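You operate a simulated robot arm through the tools that you are given. There is no shell and no other tool. Be economical: measure what you need, move in short steps, check, and stop when the job is done.

Carry out the task below with a simulated robot arm. There is one attempt and no reset: what you move stays moved.

## Task
Put the empty soap refill and the empty short jar in the wicker basket.
Fine: shut the refill's lid first; then stand the spare bottle in the bay by the wall.

The check looks at the end state, three seconds after you hand in, the way a careful person would. Anything else that was tipped, shoved, dropped, spilled or broken makes it a failure. A push-on lid holds only when it is set on centred and level and pressed home; a screw cap is set on level and turned clockwise until tight.

## Robot
A 7-joint arm with a two-finger parallel gripper, fixed in place. Base frame: the origin is at the foot of the arm, x ahead of it, y to its left, z up. Units: mm, degrees, N and s.
With the tool pointing down near the work surface it reaches from about 100 to 600 mm from the base axis. Its first joint turns from -115.0 to 115.0 degrees. Payload 3.91 kg.
Tool frame: the origin (TCP) lies between the finger pads and is the grasp point; the fingertips stand 30 mm ahead of it; z points along the fingers, y is the line along which they close. Largest opening 110 mm; finger width 20, thickness 10; the body of the gripper, 48 by 112 mm, starts 55 mm behind the TCP.
Orientation is told as [roll, pitch, yaw] about the base's x, y, z axes, in that order, counted from this pose: with the fingers straight down and closing along the base's y, the tool's x points along the base's -x, its y along +y and its z along -z.

## Interface
- The arm moves only by the tool send_rows. Its argument "moves" is a list of rows, each an object of numbers (a shift or turn left out is 0, a gripper value left out holds the last): "x", "y", "z": the shift along the tool's x, y, z in mm; "ax", "ay", "az": the turn, a rotation vector about the tool's x, y, z in degrees. In form: [{"x": .., "y": .., "z": .., "ax": .., "ay": .., "az": ..}, ...]. A call has 1 to 20 rows; each row shifts and turns the commanded pose from where the row before left it, along the tool's axes as they then stand. "claw" is the opening, from 0 (shut) to 1 (fully open), set as the call begins (left out, the last holds). Rows are played at 5 a second. More than 50 mm and 8.6 degrees between two rows, or a gripper value outside its range, and nothing of the call is played. Where a pose cannot be reached the arm comes as near as it can. A force on the tool above 40 N (or 10 N above the force at the start of the call, whichever is more), or a blocked arm, ends the call early, and 0.2 s more pass. Each finger travels about 108 mm/s and halts on what it meets, pressing with about 43 N; the grip force reading is that of the motor and also rises with nothing between the fingers. The clock runs only during rows and for 0.2 s after the last one: add rows that do not move to give the fingers time. The reply holds the time, the measured pose of the TCP, the force on the tool along the base axes, the opening and the grip force, in the units named above and with some noise, and new pictures: "views" is both (left out), scene, wrist or none.
- Cameras (640 x 400 px; columns grow to the right, rows downward): "scene" is fixed at [49, 650.2, 1555.4]; the picture's right is [-0.64, -0.77, 0.00], its down [-0.44, 0.37, -0.82] and it looks along [0.63, -0.52, -0.57] (base axes); focal length 355 px, centre (320, 200). "wrist" rides on the gripper at [-36, 0, -57] in the tool frame; the picture's right is [0.00, -1.00, 0.00], its down [0.97, 0.00, -0.24] and it looks along [0.24, 0.00, 0.97] (tool axes); focal length 218 px, centre (320, 200). There is no depth. A picture from a camera that has moved, and an enlarged one, comes with that camera's place and axes in the base frame and with its lens.
- raise_lower(by): slides the trunk up (or, below 0, down) by that many mm; the arm rides with it, the base frame stays. It gives what a move gives, with no picture.
- close_up(camera, box): a new picture of the part [left, top, right, bottom] of that camera's present view, enlarged. No time passes.
- job_done(): hands the job in; it is judged then, once.

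Work in short steps. Places have to be worked out from the pictures, the camera data and where the tool is seen: move nearer, look again, correct. Check each grasp and each placing, and mend what went wrong. You have 120 turns and 150 pictures in all, those below and enlarged ones among them. Open the gripper and draw the arm clear of the work before you hand the job in, unless the task says otherwise; then end with one line.

The tools are called after "Call:" as a command line: name --argument value ..., lists and objects as JSON in quotes. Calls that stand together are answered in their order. send_rows: Moves the arm, as the interface text tells. Its arguments: {"type":"object","properties":{"moves":{"type":"array","items":{"type":"object","properties":{"x":{"type":"number"},"y":{"type":"number"},"z":{"type":"number"},"ax":{"type":"number"},"ay":{"type":"number"},"az":{"type":"number"}}}},"claw":{"type":"number"},"views":{"type":"string","enum":["both","scene","wrist","none"]}},"required":["moves"]} The other tools are called the same way: raise_lower (by) slides the trunk up or down; close_up (camera, box) takes an enlarged picture of a part of a camera's view; job_done () hands the job in.

At the start:

```text
time_s: 0.0
eef_pos: [471.2, 12.7, 1168.7]
tcp_rot: [0.0, 0.1, 0.0]
force: [0.3, 0.1, -1.1]
grip_width: 109.9
grasp_force: 0.1
trunk travel left (down, up): [-750.0, 240.0]
```

scene: 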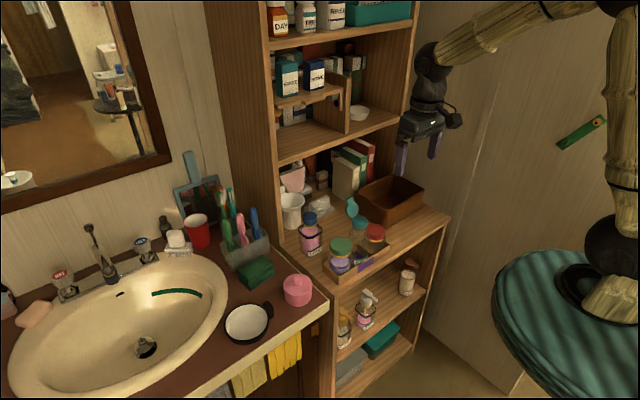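
wrist: 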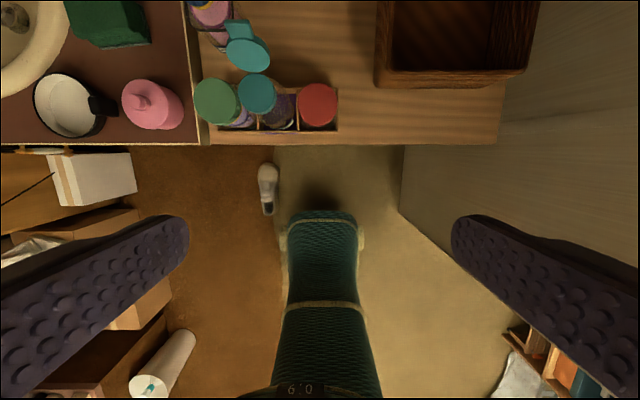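

I'll look closer at the shelf area with the jars and basket before moving.

Call:
close_up --camera "scene" --box '[270, 130, 460, 290]'

Call:
close_up --camera "wrist" --box '[180, 0, 540, 150]'

Call:
close_up --camera "scene" --box '[320, 240, 450, 390]'

```text
2.50 times, centred on (365, 210) of scene
camera zoom: at [49.0, 650.2, 1555.4], right [-0.64, -0.77, 0.0], down [-0.44, 0.37, -0.82], along [0.63, -0.52, -0.57], focal length 888 px, centre (208, 175)
```

zoom: 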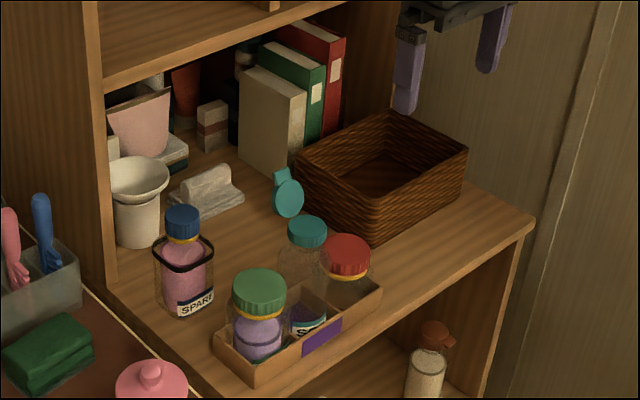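

```text
1.78 times, centred on (360, 75) of wrist
camera zoom: at [507.6, 12.3, 1226.0], right [0.0, -1.0, 0.0], down [-0.97, 0.0, 0.24], along [-0.24, 0.0, -0.97], focal length 388 px, centre (249, 422)
```

zoom: 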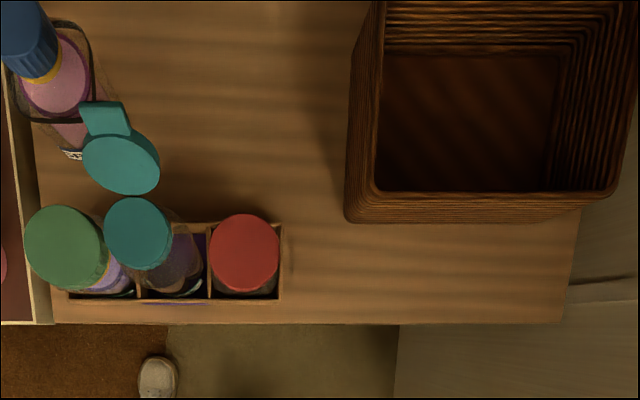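

```text
2.67 times, centred on (385, 315) of scene
camera zoom: at [49.0, 650.2, 1555.4], right [-0.64, -0.77, 0.0], down [-0.44, 0.37, -0.82], along [0.63, -0.52, -0.57], focal length 947 px, centre (147, -107)
```

zoom: 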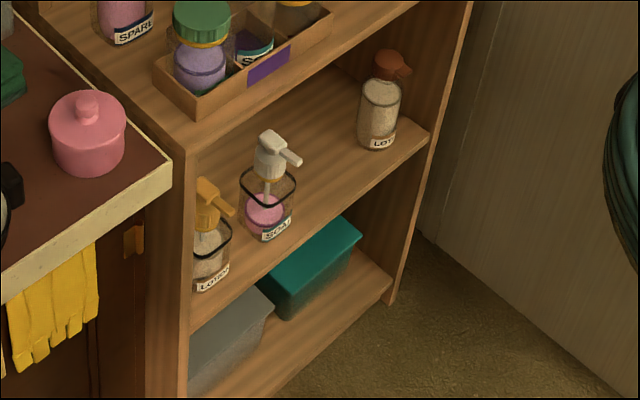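

Triangulated so far: the open teal-lidded refill is at about (566, 84, top 952), the red short jar at about (562, 15, top 886), and the basket rim at about x 625–782, y −105…−325. I'll tilt the tool forward for a better wrist view.

Call:
send_rows --moves '[{"x": 20, "ay": -8}, {"x": 20, "ay": -8}, {"x": 20, "ay": -8}, {"ay": -8}]' --views "wrist"

```text
time_s: 1.0
eef_pos: [412.5, 11.9, 1160.4]
tcp_rot: [-0.1, -32.1, 0.1]
force: [-0.5, -1.1, -1.0]
grip_width: 110.0
grasp_force: 0.1
trunk travel left (down, up): [-750.0, 240.0]
camera wrist: at [413.1, 12.5, 1228.1], right [0.0, -1.0, 0.0], down [-0.95, 0.0, -0.31], along [0.31, 0.0, -0.95], focal length 218 px, centre (320, 200)
```

wrist: 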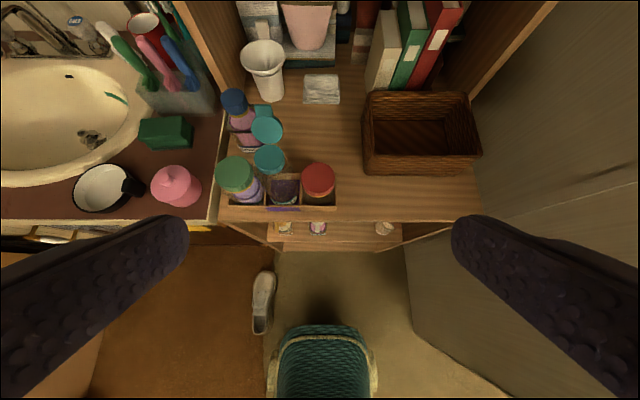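

Good view. I'll take an enlarged picture here, then lower the trunk to get a second baseline.

Call:
close_up --camera "wrist" --box '[200, 60, 360, 220]'

Call:
raise_lower --by -130

Call:
close_up --camera "wrist" --box '[140, 0, 540, 250]'

```text
2.50 times, centred on (280, 140) of wrist
camera zoom: at [413.1, 12.5, 1228.1], right [0.0, -1.0, 0.0], down [-0.95, 0.0, -0.31], along [0.31, 0.0, -0.95], focal length 546 px, centre (420, 350)
```

zoom: 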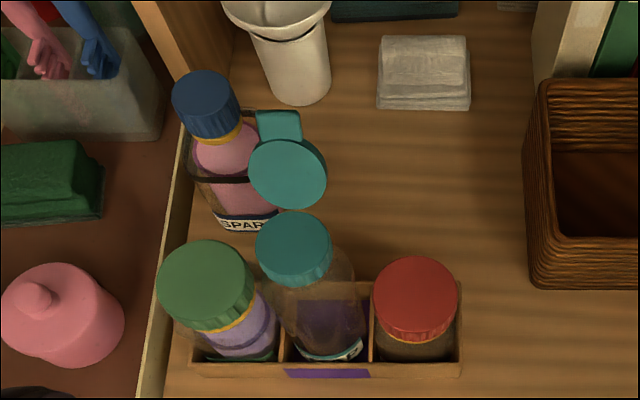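

```text
time_s: 2.6
eef_pos: [412.5, 12.4, 1031.0]
tcp_rot: [0.1, -32.0, 0.0]
force: [0.4, 0.0, 0.9]
grip_width: 109.9
grasp_force: 0.0
trunk travel left (down, up): [-620.0, 370.0]
```

```text
1.60 times, centred on (340, 125) of wrist
camera zoom: at [413.2, 12.4, 1098.0], right [0.0, -1.0, 0.0], down [-0.95, 0.0, -0.31], along [0.31, 0.0, -0.95], focal length 349 px, centre (288, 320)
```

zoom: 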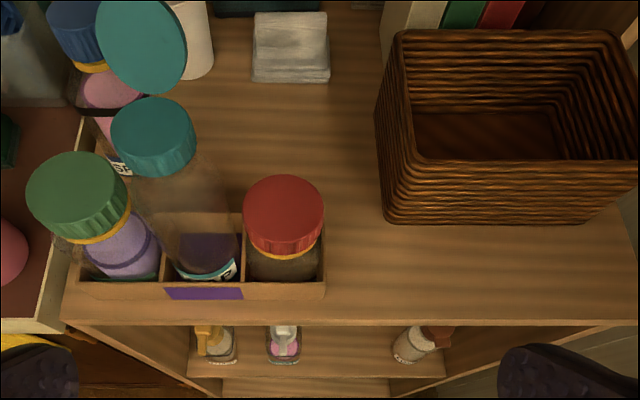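

Lid disc centre ≈ (597, 84, 975), hinge at the back of the collar (collar centre 564, 83, top ≈957). The shelf is z ≈ 803 and the caddy spans x≈530, y −20…200. I'll straighten the tool, close the gripper, and test the reach above and behind the lid.

Call:
send_rows --moves '[{"ay": 8}, {"ay": 8}, {"ay": 8}, {"ay": 8}, {"z": -40, "y": 30}, {"z": -30, "y": 40}, {"x": -45}, {"x": -45}, {"x": -45}, {"x": -45}, {"x": -45}, {}]' --claw 0

```text
time_s: 5.2
eef_pos: [637.3, 82.1, 1101.4]
tcp_rot: [0.0, -0.1, 0.1]
force: [0.3, 0.3, 1.4]
grip_width: 0.1
grasp_force: 37.5
trunk travel left (down, up): [-620.0, 370.0]
camera wrist: at [674.0, 82.1, 1158.1], right [0.0, -1.0, 0.0], down [-0.97, 0.0, 0.24], along [-0.24, 0.0, -0.97], focal length 218 px, centre (320, 200)
```

scene: 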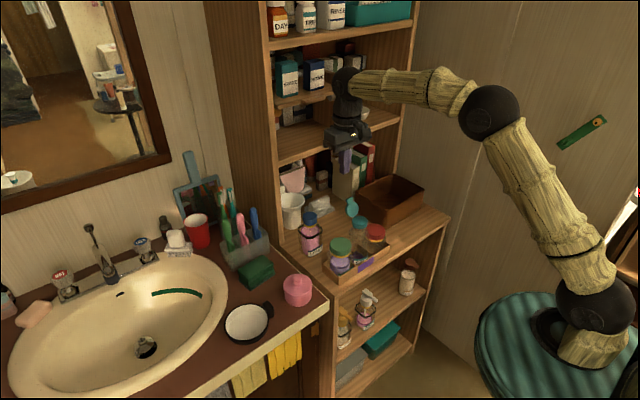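
wrist: 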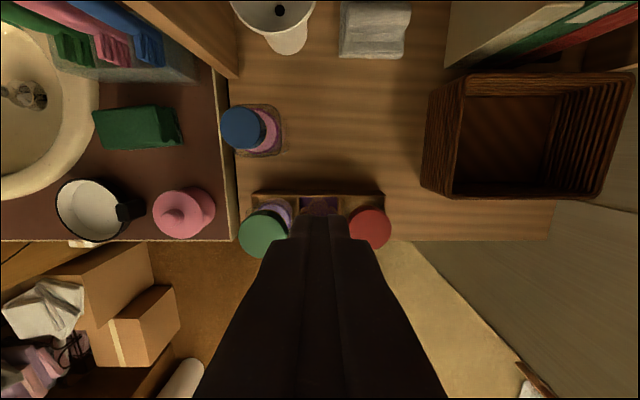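

Reach is fine. Now lowering behind the open lid, then a short sweep toward −x.

Call:
send_rows --moves '[{"x": -15}, {"z": 45}, {"z": 42}, {"x": 10}, {"x": 10}, {}]' --views "scene"

Call:
close_up --camera "scene" --box '[300, 150, 428, 230]'

```text
time_s: 6.6
eef_pos: [632.3, 84.0, 1013.6]
tcp_rot: [0.1, 0.1, -0.1]
force: [-0.7, 0.3, -0.8]
grip_width: 0.1
grasp_force: 37.4
trunk travel left (down, up): [-620.0, 370.0]
```

scene: 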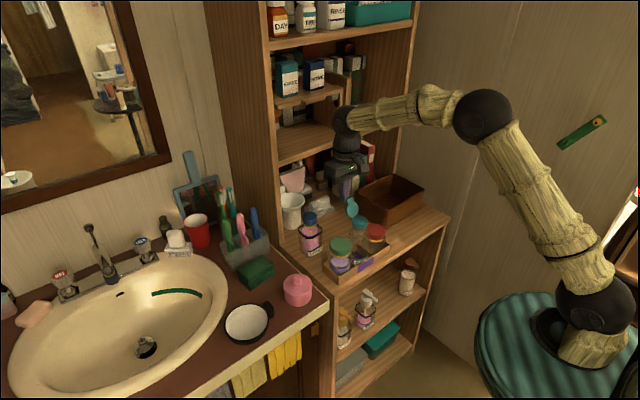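

```text
5.00 times, centred on (364, 190) of scene
camera zoom: at [49.0, 650.2, 1555.4], right [-0.64, -0.77, 0.0], down [-0.44, 0.37, -0.82], along [0.63, -0.52, -0.57], focal length 1776 px, centre (100, 250)
```

zoom: 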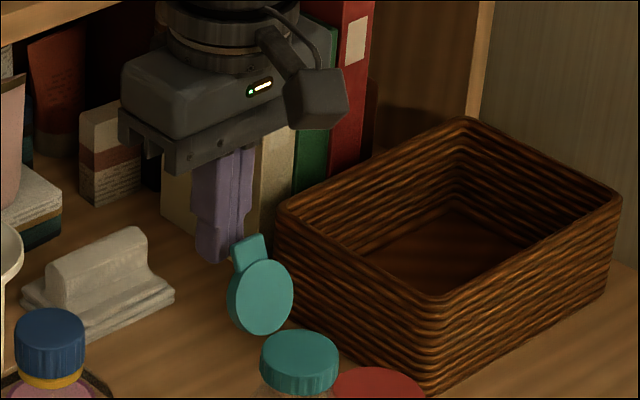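

The fingertips are just behind the lid. Sweeping it forward with small steps.

Call:
send_rows --moves '[{"x": 8}, {"x": 8}, {"x": 8}, {"x": 8}, {}]' --views "none"

Call:
close_up --camera "scene" --box '[300, 160, 428, 240]'

```text
time_s: 7.8
eef_pos: [598.2, 83.0, 1015.2]
tcp_rot: [0.1, 0.0, -0.1]
force: [0.7, 0.3, 0.6]
grip_width: 0.0
grasp_force: 37.6
trunk travel left (down, up): [-620.0, 370.0]
```

```text
5.00 times, centred on (364, 200) of scene
camera zoom: at [49.0, 650.2, 1555.4], right [-0.64, -0.77, 0.0], down [-0.44, 0.37, -0.82], along [0.63, -0.52, -0.57], focal length 1776 px, centre (100, 200)
```

zoom: 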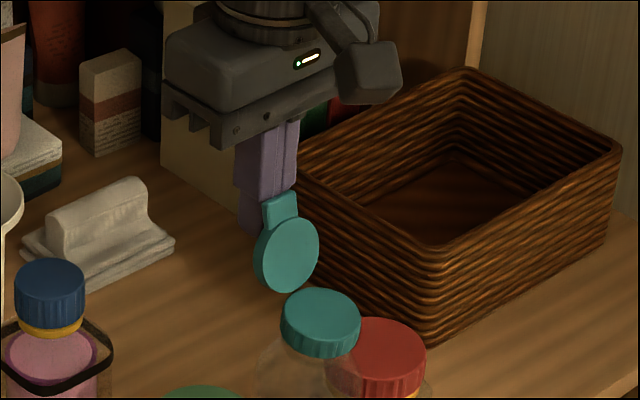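

The bottle seems to have shifted along with the lid. I'll back off and look closer before pushing further.

Call:
send_rows --moves '[{"x": -15}, {"x": -15}, {}]' --views "none"

Call:
close_up --camera "scene" --box '[320, 190, 400, 270]'

```text
time_s: 8.6
eef_pos: [631.3, 83.8, 1015.3]
tcp_rot: [0.0, 0.0, 0.0]
force: [0.1, 0.2, -0.7]
grip_width: 0.1
grasp_force: 37.7
trunk travel left (down, up): [-620.0, 370.0]
```

```text
5.00 times, centred on (360, 230) of scene
camera zoom: at [49.0, 650.2, 1555.4], right [-0.64, -0.77, 0.0], down [-0.44, 0.37, -0.82], along [0.63, -0.52, -0.57], focal length 1776 px, centre (120, 50)
```

zoom: 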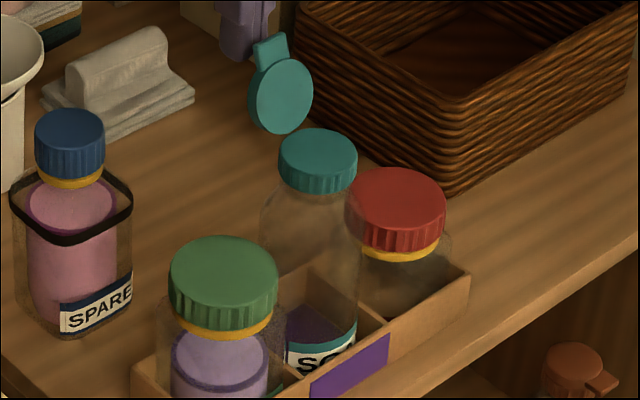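

Backing off restored the bottle, so it only rocked against a stiff hinge. The lid stands roughly upright (tab top ≈ z 1007), so I'll push higher at the tab for more hinge leverage.

Call:
send_rows --moves '[{"z": -14}, {"x": 15}, {"x": 8}, {"x": 8}, {"x": 8}, {}]' --views "none"

Call:
close_up --camera "scene" --box '[320, 190, 400, 270]'

```text
time_s: 10.0
eef_pos: [590.0, 82.3, 1027.2]
tcp_rot: [0.0, 0.1, -0.1]
force: [0.6, -0.2, -0.3]
grip_width: 0.0
grasp_force: 37.5
trunk travel left (down, up): [-620.0, 370.0]
```

```text
5.00 times, centred on (360, 230) of scene
camera zoom: at [49.0, 650.2, 1555.4], right [-0.64, -0.77, 0.0], down [-0.44, 0.37, -0.82], along [0.63, -0.52, -0.57], focal length 1776 px, centre (120, 50)
```

zoom: 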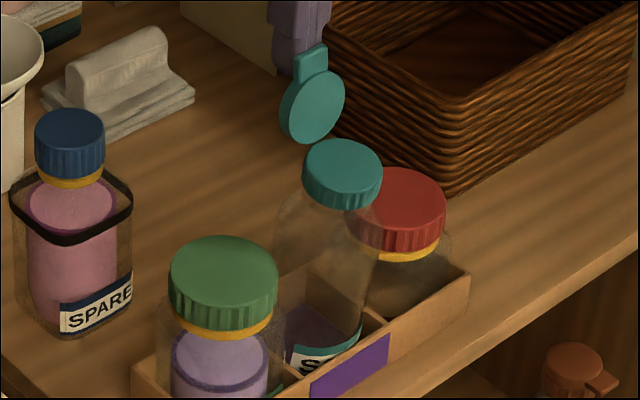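

The light bottle rocks in its roomy bay while the hinge holds. It should stop against the bay's front wall, so I'll push a little further in small steps with force watched (tip-over is still far off).

Call:
send_rows --moves '[{"x": 5}, {"x": 5}, {"x": 5}, {}]' --views "none"

Call:
close_up --camera "scene" --box '[320, 190, 400, 270]'

```text
time_s: 11.0
eef_pos: [576.4, 82.6, 1028.9]
tcp_rot: [0.1, 0.0, 0.0]
force: [0.1, 0.1, -0.6]
grip_width: 0.0
grasp_force: 37.6
trunk travel left (down, up): [-620.0, 370.0]
```

```text
5.00 times, centred on (360, 230) of scene
camera zoom: at [49.0, 650.2, 1555.4], right [-0.64, -0.77, 0.0], down [-0.44, 0.37, -0.82], along [0.63, -0.52, -0.57], focal length 1776 px, centre (120, 50)
```

zoom: 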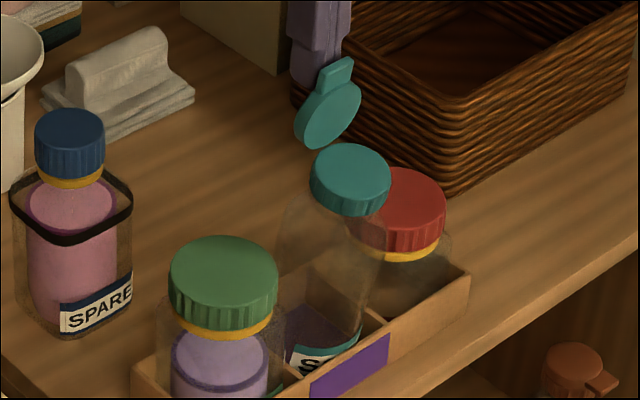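

Now the lid is turning on its hinge. Continuing forward with a slight descent.

Call:
send_rows --moves '[{"x": 5, "z": 1}, {"x": 5, "z": 2}, {"x": 5, "z": 2}, {}]' --views "none"

Call:
close_up --camera "scene" --box '[320, 190, 400, 270]'

```text
time_s: 12.0
eef_pos: [560.8, 82.5, 1023.1]
tcp_rot: [0.0, 0.0, 0.0]
force: [0.0, -0.3, 1.3]
grip_width: 0.3
grasp_force: 37.9
trunk travel left (down, up): [-620.0, 370.0]
```

```text
5.00 times, centred on (360, 230) of scene
camera zoom: at [49.0, 650.2, 1555.4], right [-0.64, -0.77, 0.0], down [-0.44, 0.37, -0.82], along [0.63, -0.52, -0.57], focal length 1776 px, centre (120, 50)
```

zoom: 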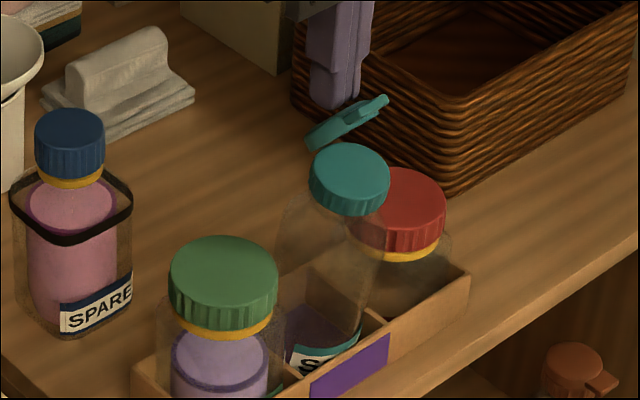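

The lid is now well past vertical. Pressing down gently over the collar.

Call:
send_rows --moves '[{"z": 6}, {"z": 6}, {"z": 6}, {}]' --views "none"

Call:
close_up --camera "scene" --box '[320, 190, 400, 270]'

```text
time_s: 13.0
eef_pos: [561.5, 82.4, 1003.8]
tcp_rot: [-0.1, 0.0, 0.0]
force: [0.2, 1.0, -0.4]
grip_width: 0.0
grasp_force: 37.5
trunk travel left (down, up): [-620.0, 370.0]
```

```text
5.00 times, centred on (360, 230) of scene
camera zoom: at [49.0, 650.2, 1555.4], right [-0.64, -0.77, 0.0], down [-0.44, 0.37, -0.82], along [0.63, -0.52, -0.57], focal length 1776 px, centre (120, 50)
```

zoom: 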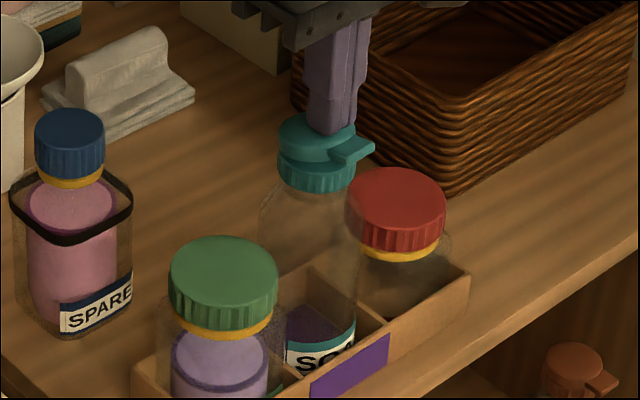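

The bottle is upright and the lid nearly seated. Pressing it home until the force rises.

Call:
send_rows --moves '[{"z": 4}, {"z": 3}, {"z": 3}, {"z": 3}, {"z": 3}, {}]' --views "none"

Call:
close_up --camera "scene" --box '[320, 190, 400, 270]'

```text
time_s: 14.1
eef_pos: [562.2, 84.0, 999.1]
tcp_rot: [0.2, -1.0, 0.0]
force: [-3.5, 0.1, 19.6]
grip_width: 0.0
grasp_force: 38.1
trunk travel left (down, up): [-620.0, 370.0]
stopped in row 5: the force on the tool passed its limit (the readings are from after the stop); the commanded pose is now the measured one
```

```text
5.00 times, centred on (360, 230) of scene
camera zoom: at [49.0, 650.2, 1555.4], right [-0.64, -0.77, 0.0], down [-0.44, 0.37, -0.82], along [0.63, -0.52, -0.57], focal length 1776 px, centre (120, 50)
```

zoom: 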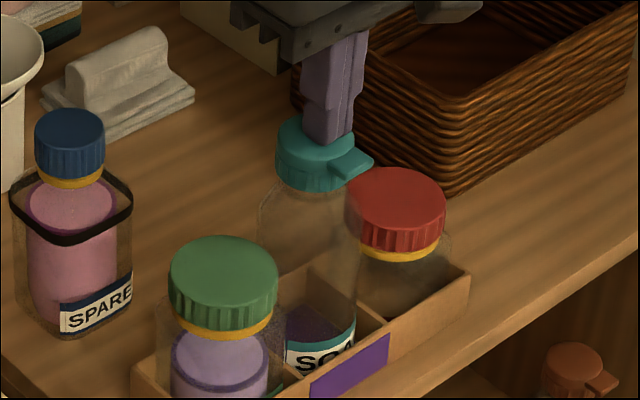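

Lid is home (force limit hit at lid top z ≈ 969). I'll lift away and go back to a tilted view to verify it and refine positions for the grasp.

Call:
send_rows --moves '[{"z": -40}, {"z": -40}, {"x": 40}, {"x": 40}, {"x": 40}, {"ay": -8}, {"ay": -8}, {"ay": -8}, {"ay": -8}, {}]' --views "wrist" --claw 0.7

Call:
close_up --camera "wrist" --box '[220, 60, 460, 210]'

Call:
close_up --camera "scene" --box '[320, 190, 400, 270]'

```text
time_s: 16.3
eef_pos: [443.2, 83.3, 1074.4]
tcp_rot: [0.0, -32.9, -0.1]
force: [-0.4, 0.4, 0.9]
grip_width: 76.7
grasp_force: 0.1
trunk travel left (down, up): [-620.0, 370.0]
camera wrist: at [442.9, 83.0, 1141.4], right [0.0, -1.0, 0.0], down [-0.95, 0.0, -0.32], along [0.32, 0.0, -0.95], focal length 218 px, centre (320, 200)
```

wrist: 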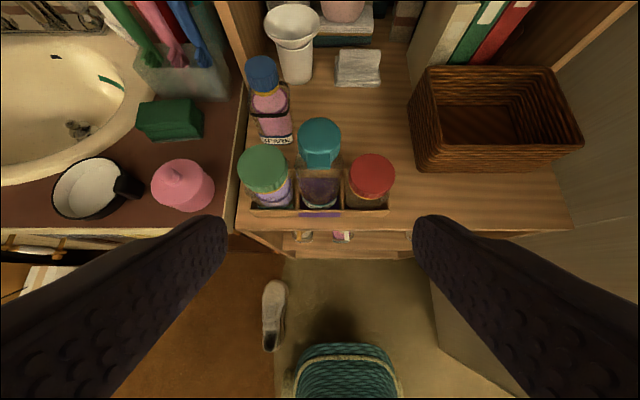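

```text
2.67 times, centred on (340, 135) of wrist
camera zoom: at [442.9, 83.0, 1141.4], right [0.0, -1.0, 0.0], down [-0.95, 0.0, -0.32], along [0.32, 0.0, -0.95], focal length 582 px, centre (267, 373)
```

zoom: 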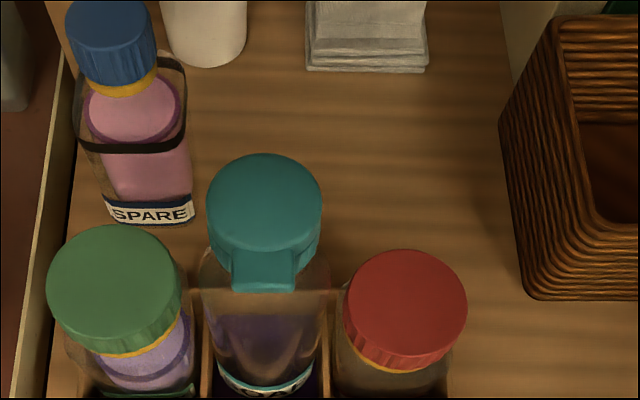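

```text
5.00 times, centred on (360, 230) of scene
camera zoom: at [49.0, 650.2, 1555.4], right [-0.64, -0.77, 0.0], down [-0.44, 0.37, -0.82], along [0.63, -0.52, -0.57], focal length 1776 px, centre (120, 50)
```

zoom: 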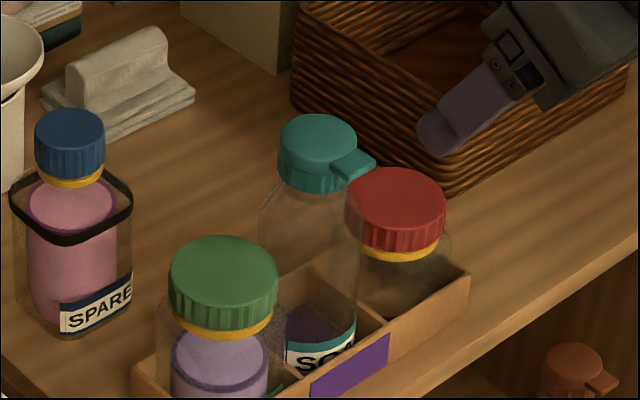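

Lid shut, bottle upright at (564, 84), body ≈60 mm wide. Coming down vertically to grasp the shoulder at TCP z ≈ 933, fingertips staying above the neighbours' caps (≈ 886–895).

Call:
send_rows --moves '[{"ay": 8.2}, {"ay": 8.2}, {"ay": 8.2}, {"ay": 8.3}, {"x": -40}, {"x": -40}, {"x": -41}, {"z": 45}, {"z": 45}, {}]' --views "both"

Call:
close_up --camera "scene" --box '[320, 190, 400, 270]'

```text
time_s: 18.5
eef_pos: [559.3, 82.1, 982.9]
tcp_rot: [0.1, 0.3, 0.1]
force: [0.7, -0.3, -0.4]
grip_width: 77.0
grasp_force: 0.0
trunk travel left (down, up): [-620.0, 370.0]
camera wrist: at [598.4, 81.4, 1038.7], right [0.0, -1.0, 0.0], down [-0.97, 0.0, 0.24], along [-0.24, 0.0, -0.97], focal length 218 px, centre (320, 200)
```

scene: 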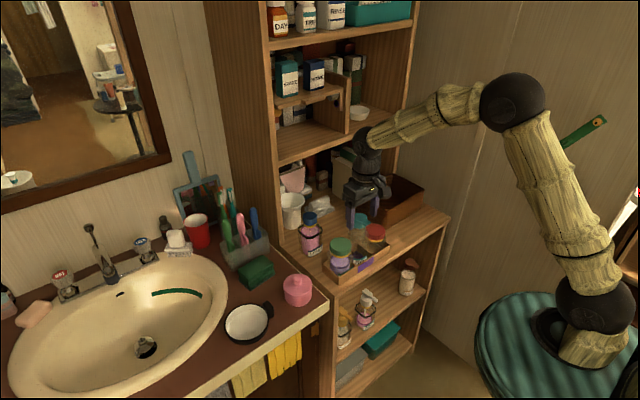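
wrist: 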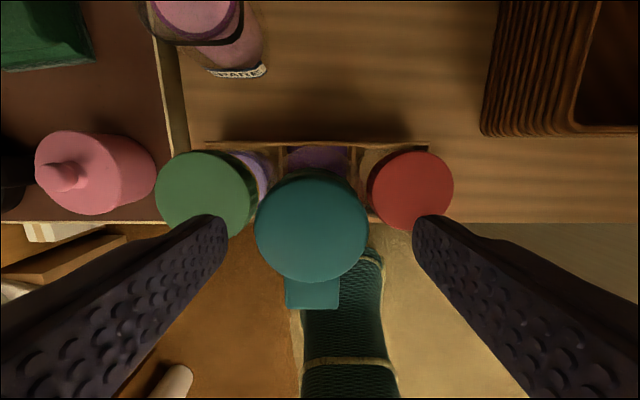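

```text
5.00 times, centred on (360, 230) of scene
camera zoom: at [49.0, 650.2, 1555.4], right [-0.64, -0.77, 0.0], down [-0.44, 0.37, -0.82], along [0.63, -0.52, -0.57], focal length 1776 px, centre (120, 50)
```

zoom: 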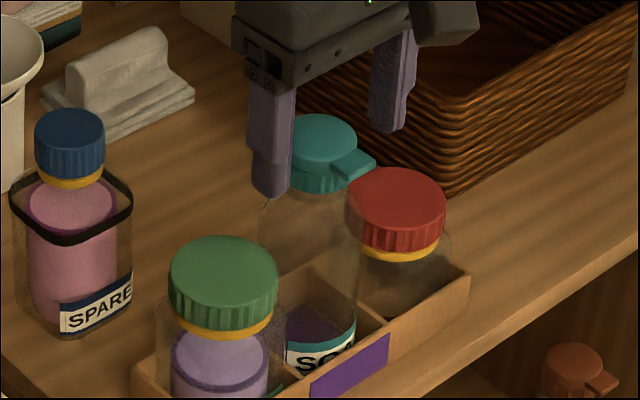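

Well aligned; small correction (+6 x, +2 y), descend to z ≈ 934 and close.

Call:
send_rows --moves '[{"x": -6, "y": 2}, {"z": 20}, {"z": 15}, {"z": 13}, {}]' --views "none"

Call:
send_rows --moves '[{}, {}, {}]' --claw 0.4 --views "none"

Call:
close_up --camera "scene" --box '[320, 190, 400, 270]'

```text
time_s: 19.7
eef_pos: [568.3, 85.5, 939.3]
tcp_rot: [0.1, -0.2, 0.1]
force: [-0.5, -1.8, 37.7]
grip_width: 76.5
grasp_force: 0.1
trunk travel left (down, up): [-620.0, 370.0]
```

```text
time_s: 20.5
eef_pos: [568.0, 85.7, 938.1]
tcp_rot: [0.2, -0.1, 0.0]
force: [3.5, 3.3, 41.6]
grip_width: 58.0
grasp_force: 43.0
trunk travel left (down, up): [-620.0, 370.0]
```

```text
5.00 times, centred on (360, 230) of scene
camera zoom: at [49.0, 650.2, 1555.4], right [-0.64, -0.77, 0.0], down [-0.44, 0.37, -0.82], along [0.63, -0.52, -0.57], focal length 1776 px, centre (120, 50)
```

zoom: 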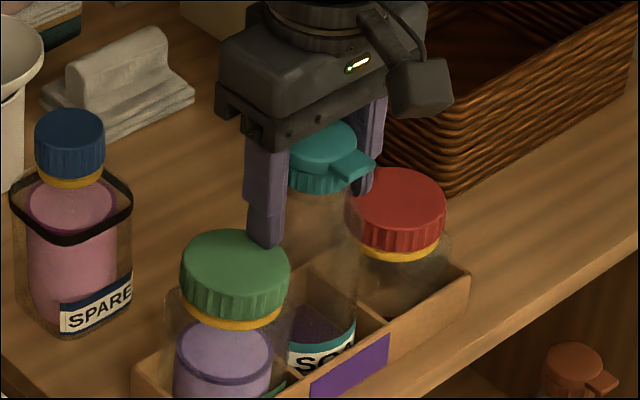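

Upward force of ~40 N: a fingertip was resting on the green jar's cap, which has nudged slightly. The refill is gripped (58 mm), so I'll lift it slowly straight up and check the green jar.

Call:
send_rows --moves '[{"z": -5}, {"z": -5}, {"z": -15}, {}]' --views "none"

Call:
close_up --camera "scene" --box '[320, 190, 400, 270]'

```text
time_s: 21.5
eef_pos: [567.7, 84.9, 958.6]
tcp_rot: [0.1, 0.4, 0.0]
force: [0.0, 0.2, -0.8]
grip_width: 58.4
grasp_force: 43.0
trunk travel left (down, up): [-620.0, 370.0]
```

```text
5.00 times, centred on (360, 230) of scene
camera zoom: at [49.0, 650.2, 1555.4], right [-0.64, -0.77, 0.0], down [-0.44, 0.37, -0.82], along [0.63, -0.52, -0.57], focal length 1776 px, centre (120, 50)
```

zoom: 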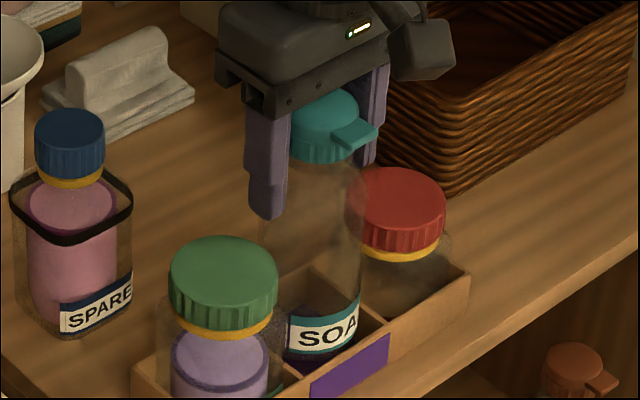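

The green jar settled back to its place and the refill lifts with the gripper. Lifting it clear, then carrying toward the far part of the basket (~x 665, y −235).

Call:
send_rows --moves '[{"z": -40}, {"z": -40}, {"z": -25}, {"x": -12, "y": -40}, {"x": -12, "y": -40}, {"x": -12, "y": -40}, {"x": -12, "y": -40}, {"x": -12, "y": -40}, {"x": -12, "y": -40}, {"x": -12, "y": -40}, {"x": -12, "y": -40}, {}]' --views "both"

Call:
close_up --camera "scene" --box '[320, 120, 480, 220]'

```text
time_s: 24.1
eef_pos: [665.5, -235.9, 1062.7]
tcp_rot: [0.0, 0.2, 0.2]
force: [0.9, 0.1, 0.0]
grip_width: 58.4
grasp_force: 43.1
trunk travel left (down, up): [-620.0, 370.0]
camera wrist: at [702.3, -235.3, 1119.6], right [0.0, -1.0, 0.0], down [-0.97, 0.0, 0.24], along [-0.24, 0.0, -0.97], focal length 218 px, centre (320, 200)
```

scene: 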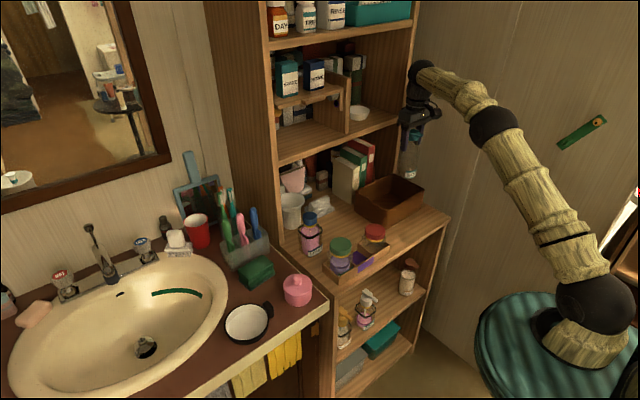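
wrist: 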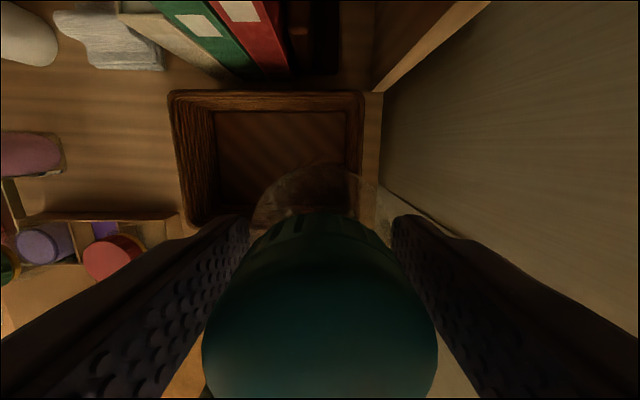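

```text
4.00 times, centred on (400, 170) of scene
camera zoom: at [49.0, 650.2, 1555.4], right [-0.64, -0.77, 0.0], down [-0.44, 0.37, -0.82], along [0.63, -0.52, -0.57], focal length 1421 px, centre (0, 320)
```

zoom: 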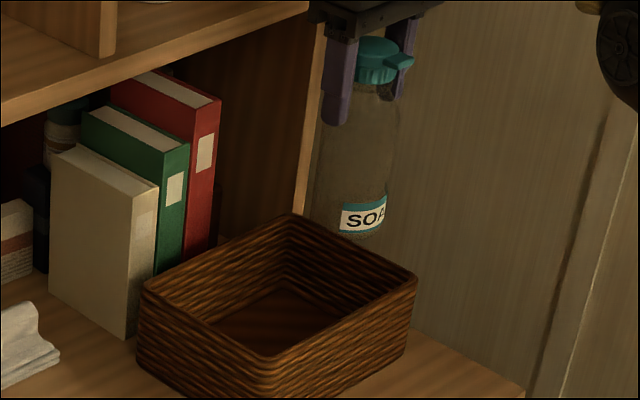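

Basket interior measured ≈ x 620–746, y −90…−270. Adjusting to (678, −228) and lowering; fingertips stay above the rim (~872).

Call:
send_rows --moves '[{"x": -12, "y": 8}, {"z": 30}, {"z": 30}, {"z": 30}, {"z": 12}, {}]' --views "none"

Call:
close_up --camera "scene" --box '[320, 120, 480, 220]'

```text
time_s: 25.5
eef_pos: [678.5, -228.2, 962.9]
tcp_rot: [0.2, 0.3, 0.0]
force: [-0.9, 0.2, -0.5]
grip_width: 58.2
grasp_force: 42.8
trunk travel left (down, up): [-620.0, 370.0]
```

```text
4.00 times, centred on (400, 170) of scene
camera zoom: at [49.0, 650.2, 1555.4], right [-0.64, -0.77, 0.0], down [-0.44, 0.37, -0.82], along [0.63, -0.52, -0.57], focal length 1421 px, centre (0, 320)
```

zoom: 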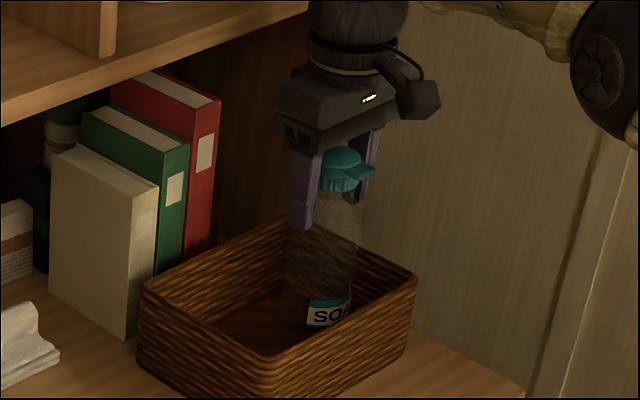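

The refill is inside the basket just above the floor. Lowering slowly until contact.

Call:
send_rows --moves '[{"z": 4}, {"z": 4}, {"z": 4}, {"z": 3}, {"z": 3}, {}]' --views "none"

```text
time_s: 26.9
eef_pos: [677.7, -227.3, 945.5]
tcp_rot: [0.1, 0.3, 0.0]
force: [-0.2, 0.1, -0.9]
grip_width: 58.5
grasp_force: 42.8
trunk travel left (down, up): [-620.0, 370.0]
```

Call:
send_rows --moves '[{"z": 2}, {"z": 2}, {"z": 2}, {"z": 2}, {"z": 2}, {}]' --views "none"

Call:
close_up --camera "scene" --box '[340, 140, 440, 220]'

```text
time_s: 28.3
eef_pos: [676.4, -226.2, 939.0]
tcp_rot: [-0.2, -0.3, 0.1]
force: [1.6, -0.3, 32.0]
grip_width: 58.2
grasp_force: 42.6
trunk travel left (down, up): [-620.0, 370.0]
```

```text
5.00 times, centred on (390, 180) of scene
camera zoom: at [49.0, 650.2, 1555.4], right [-0.64, -0.77, 0.0], down [-0.44, 0.37, -0.82], along [0.63, -0.52, -0.57], focal length 1776 px, centre (-30, 300)
```

zoom: 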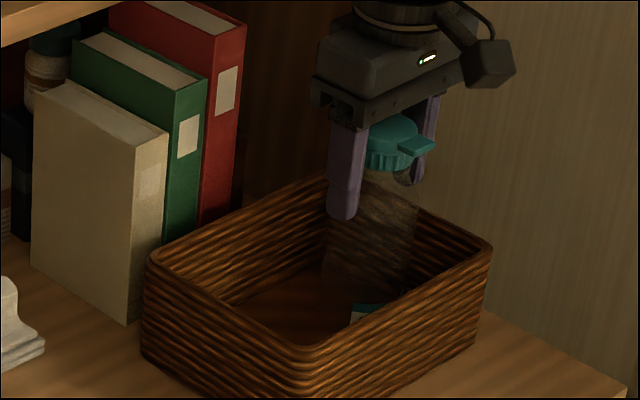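

Touched the floor (32 N). Easing up 3 mm and releasing, opening moderately.

Call:
send_rows --moves '[{"z": -2}, {"z": -1}, {}]' --views "none"

Call:
send_rows --moves '[{}, {}, {"z": -10}, {"z": -30}, {"z": -40}, {"z": -40}, {}]' --claw 0.7 --views "both"

Call:
close_up --camera "scene" --box '[340, 140, 440, 220]'

```text
time_s: 29.1
eef_pos: [677.2, -227.3, 939.0]
tcp_rot: [0.0, 0.0, -0.1]
force: [6.6, -2.0, 24.0]
grip_width: 58.2
grasp_force: 42.8
trunk travel left (down, up): [-620.0, 370.0]
```

```text
time_s: 30.7
eef_pos: [678.8, -225.8, 1057.5]
tcp_rot: [0.1, 0.3, 0.1]
force: [-0.5, -0.4, 0.1]
grip_width: 77.2
grasp_force: 0.0
trunk travel left (down, up): [-620.0, 370.0]
camera wrist: at [716.2, -225.8, 1113.0], right [0.0, -1.0, 0.0], down [-0.97, 0.0, 0.25], along [-0.25, 0.0, -0.97], focal length 218 px, centre (320, 200)
```

scene: 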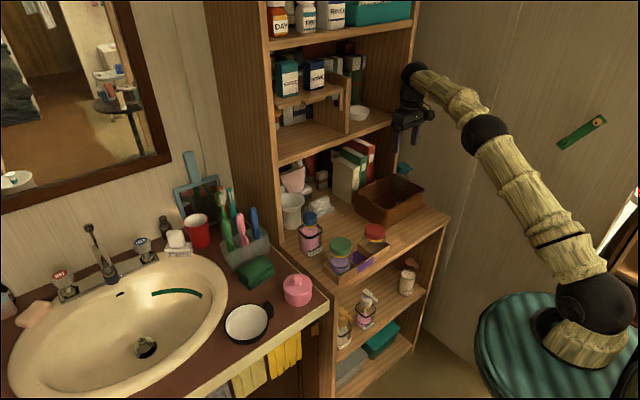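
wrist: 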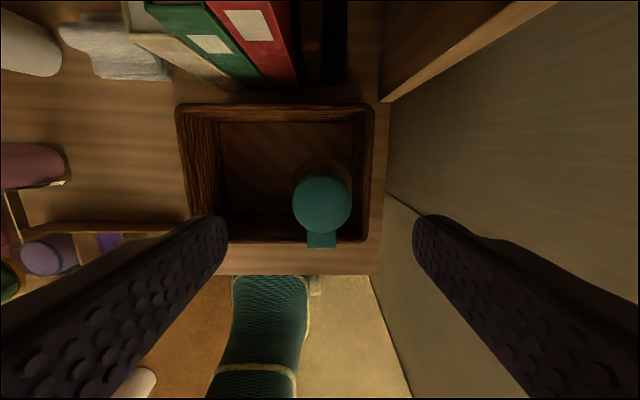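

```text
5.00 times, centred on (390, 180) of scene
camera zoom: at [49.0, 650.2, 1555.4], right [-0.64, -0.77, 0.0], down [-0.44, 0.37, -0.82], along [0.63, -0.52, -0.57], focal length 1776 px, centre (-30, 300)
```

zoom: 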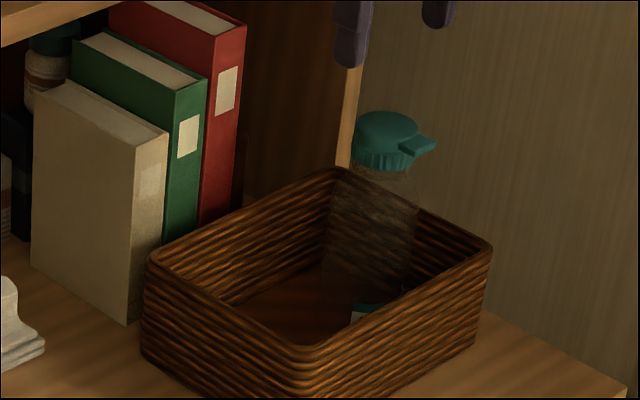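

Refill stands in the basket with its lid shut. Moving over the red short jar (≈565, 16) for a look.

Call:
send_rows --moves '[{"x": 19, "y": 40}, {"x": 19, "y": 40}, {"x": 19, "y": 40}, {"x": 19, "y": 40}, {"x": 19, "y": 41}, {"x": 19, "y": 41}, {"z": 40}, {"z": 40}, {}]' --views "wrist"

Call:
close_up --camera "scene" --box '[320, 190, 420, 270]'

```text
time_s: 32.7
eef_pos: [562.7, 16.9, 978.5]
tcp_rot: [0.1, 0.2, 0.0]
force: [0.3, 0.9, -0.1]
grip_width: 77.2
grasp_force: 0.1
trunk travel left (down, up): [-620.0, 370.0]
camera wrist: at [599.2, 16.7, 1034.2], right [0.0, -1.0, 0.0], down [-0.97, 0.0, 0.24], along [-0.24, 0.0, -0.97], focal length 218 px, centre (320, 200)
```

wrist: 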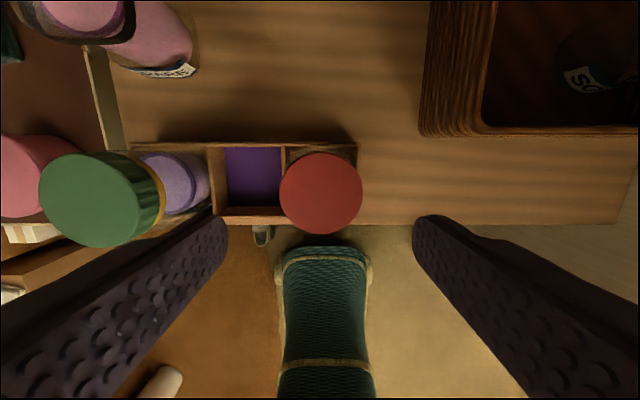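

```text
5.00 times, centred on (370, 230) of scene
camera zoom: at [49.0, 650.2, 1555.4], right [-0.64, -0.77, 0.0], down [-0.44, 0.37, -0.82], along [0.63, -0.52, -0.57], focal length 1776 px, centre (70, 50)
```

zoom: 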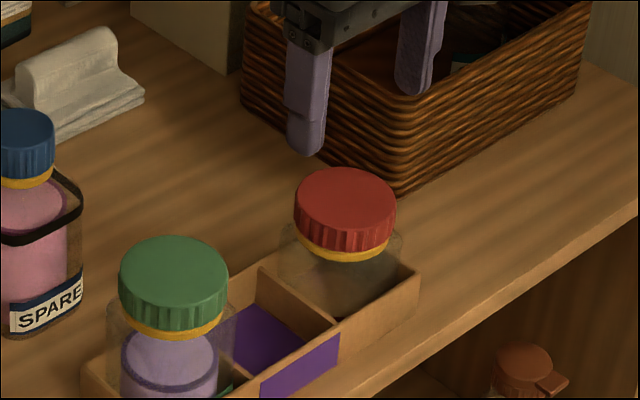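

Jar is empty; its cap (≈58 mm wide, centre ≈568, 16) is the graspable part above a wider body. Descending to TCP z ≈ 888 and gripping the cap.

Call:
send_rows --moves '[{"x": -5, "y": -1}, {"z": 30}, {"z": 30}, {"z": 20}, {"z": 10}, {}]' --views "none"

Call:
send_rows --moves '[{}, {}, {}]' --claw 0.4 --views "none"

Call:
close_up --camera "scene" --box '[320, 190, 420, 270]'

```text
time_s: 34.1
eef_pos: [566.9, 13.6, 887.7]
tcp_rot: [0.0, 0.3, 0.0]
force: [0.9, 0.3, 0.2]
grip_width: 77.0
grasp_force: 0.1
trunk travel left (down, up): [-620.0, 370.0]
```

```text
time_s: 34.9
eef_pos: [568.5, 14.2, 887.6]
tcp_rot: [0.1, 0.3, 0.0]
force: [0.3, 1.1, 1.0]
grip_width: 56.8
grasp_force: 42.8
trunk travel left (down, up): [-620.0, 370.0]
```

```text
5.00 times, centred on (370, 230) of scene
camera zoom: at [49.0, 650.2, 1555.4], right [-0.64, -0.77, 0.0], down [-0.44, 0.37, -0.82], along [0.63, -0.52, -0.57], focal length 1776 px, centre (70, 50)
```

zoom: 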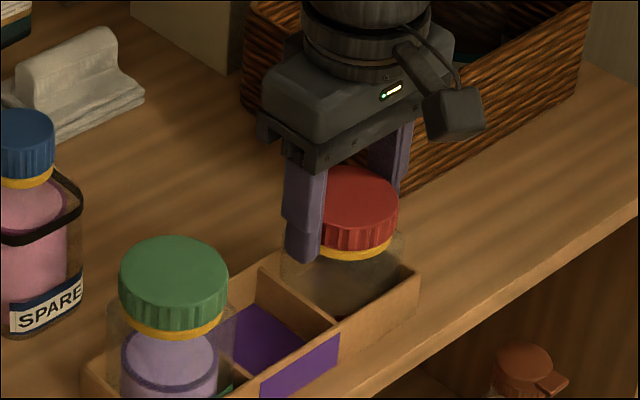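

Cap gripped (56.8 mm). Lifting, carrying to about (683, −133), then yawing −90° so the fingers open along x inside the basket, with the camera side away from the refill.

Call:
send_rows --moves '[{"z": -10}, {"z": -30}, {"z": -40}, {"z": -40}, {"x": -29, "y": -37}, {"x": -29, "y": -37}, {"x": -29, "y": -37}, {"x": -28, "y": -36}, {}]' --views "none"

Call:
send_rows --moves '[{"az": -8.5}, {"az": -8.5}, {"az": -8.5}, {"az": -8.5}, {"az": -8.5}, {"az": -8.5}, {"az": -8.5}, {"az": -8.5}, {"az": -8.5}, {"az": -8.5}, {"az": -5}, {}]' --views "both"

```text
time_s: 36.9
eef_pos: [682.2, -131.8, 1009.2]
tcp_rot: [0.0, 0.4, 0.0]
force: [-0.3, -0.4, -1.8]
grip_width: 56.9
grasp_force: 43.2
trunk travel left (down, up): [-620.0, 370.0]
```

```text
time_s: 39.5
eef_pos: [683.5, -132.8, 1005.9]
tcp_rot: [0.3, -0.1, 90.1]
force: [-0.6, 0.6, -1.9]
grip_width: 56.5
grasp_force: 43.0
trunk travel left (down, up): [-620.0, 370.0]
camera wrist: at [684.9, -97.6, 1062.5], right [1.0, 0.0, -0.01], down [0.0, -0.97, 0.24], along [0.0, -0.24, -0.97], focal length 218 px, centre (320, 200)
```

scene: 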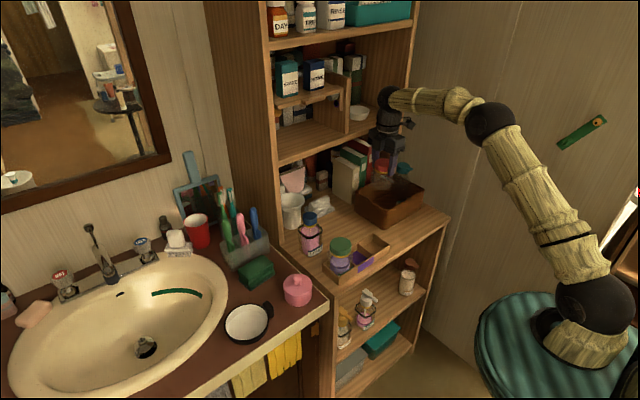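
wrist: 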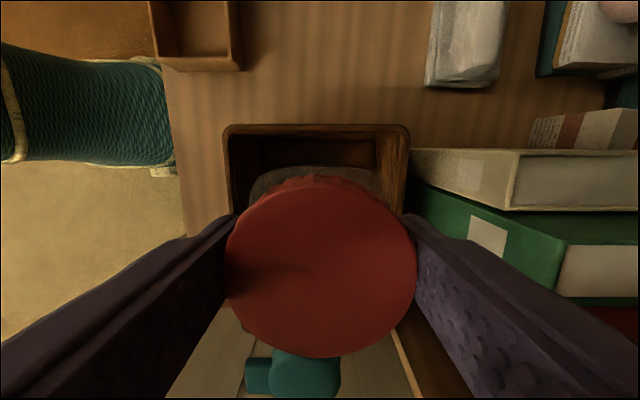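

Yaw good; books are ≥40 mm beyond the gripper body. Lowering the jar into the basket beside the refill.

Call:
send_rows --moves '[{"z": 35}, {"z": 35}, {"z": 25}, {}]' --views "none"

Call:
close_up --camera "scene" --box '[340, 140, 440, 220]'

```text
time_s: 40.5
eef_pos: [683.5, -133.3, 912.1]
tcp_rot: [0.3, -0.1, 90.0]
force: [-0.3, -0.4, -1.2]
grip_width: 56.7
grasp_force: 42.7
trunk travel left (down, up): [-620.0, 370.0]
```

```text
5.00 times, centred on (390, 180) of scene
camera zoom: at [49.0, 650.2, 1555.4], right [-0.64, -0.77, 0.0], down [-0.44, 0.37, -0.82], along [0.63, -0.52, -0.57], focal length 1776 px, centre (-30, 300)
```

zoom: 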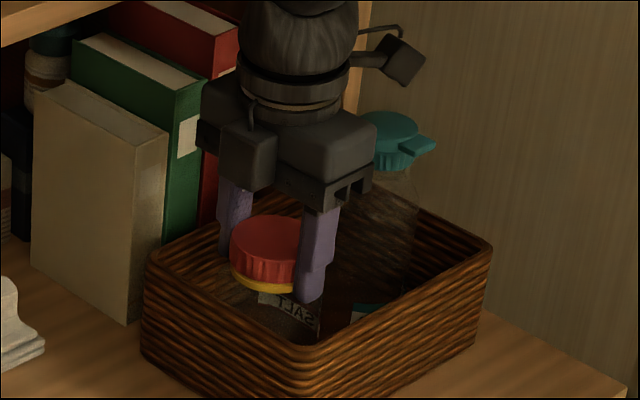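

Clear of everything. Lowering the last ~23 mm until contact.

Call:
send_rows --moves '[{"z": 8}, {"z": 6}, {"z": 3}, {"z": 2}, {"z": 2}, {"z": 2}, {}]' --views "none"

```text
time_s: 42.1
eef_pos: [682.1, -131.8, 891.3]
tcp_rot: [0.1, 0.0, 90.0]
force: [0.8, -0.4, 9.7]
grip_width: 56.3
grasp_force: 43.2
trunk travel left (down, up): [-620.0, 370.0]
```

Contact (≈10 N). Releasing and lifting out.

Call:
send_rows --moves '[{}, {}, {"z": -10}, {"z": -30}, {"z": -40}, {"z": -40}, {"z": -10}, {}]' --claw 0.68 --views "wrist"

Call:
close_up --camera "scene" --box '[340, 140, 440, 220]'

```text
time_s: 43.9
eef_pos: [683.0, -133.0, 1019.6]
tcp_rot: [0.3, -0.1, 90.0]
force: [-0.5, 0.2, -0.3]
grip_width: 74.8
grasp_force: 0.1
trunk travel left (down, up): [-620.0, 370.0]
camera wrist: at [683.9, -97.5, 1075.9], right [1.0, 0.0, 0.0], down [0.0, -0.97, 0.24], along [0.0, -0.24, -0.97], focal length 218 px, centre (320, 200)
```

wrist: 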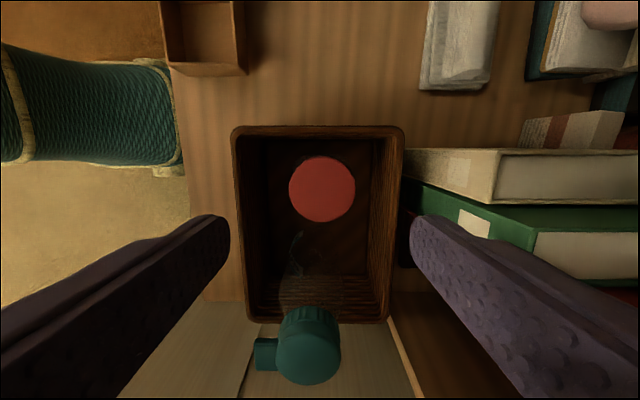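

```text
5.00 times, centred on (390, 180) of scene
camera zoom: at [49.0, 650.2, 1555.4], right [-0.64, -0.77, 0.0], down [-0.44, 0.37, -0.82], along [0.63, -0.52, -0.57], focal length 1776 px, centre (-30, 300)
```

zoom: 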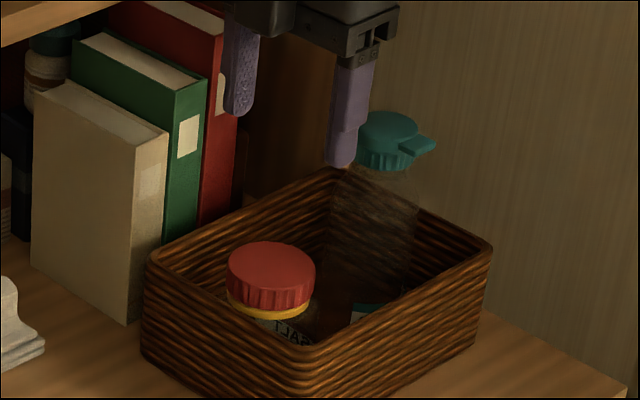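

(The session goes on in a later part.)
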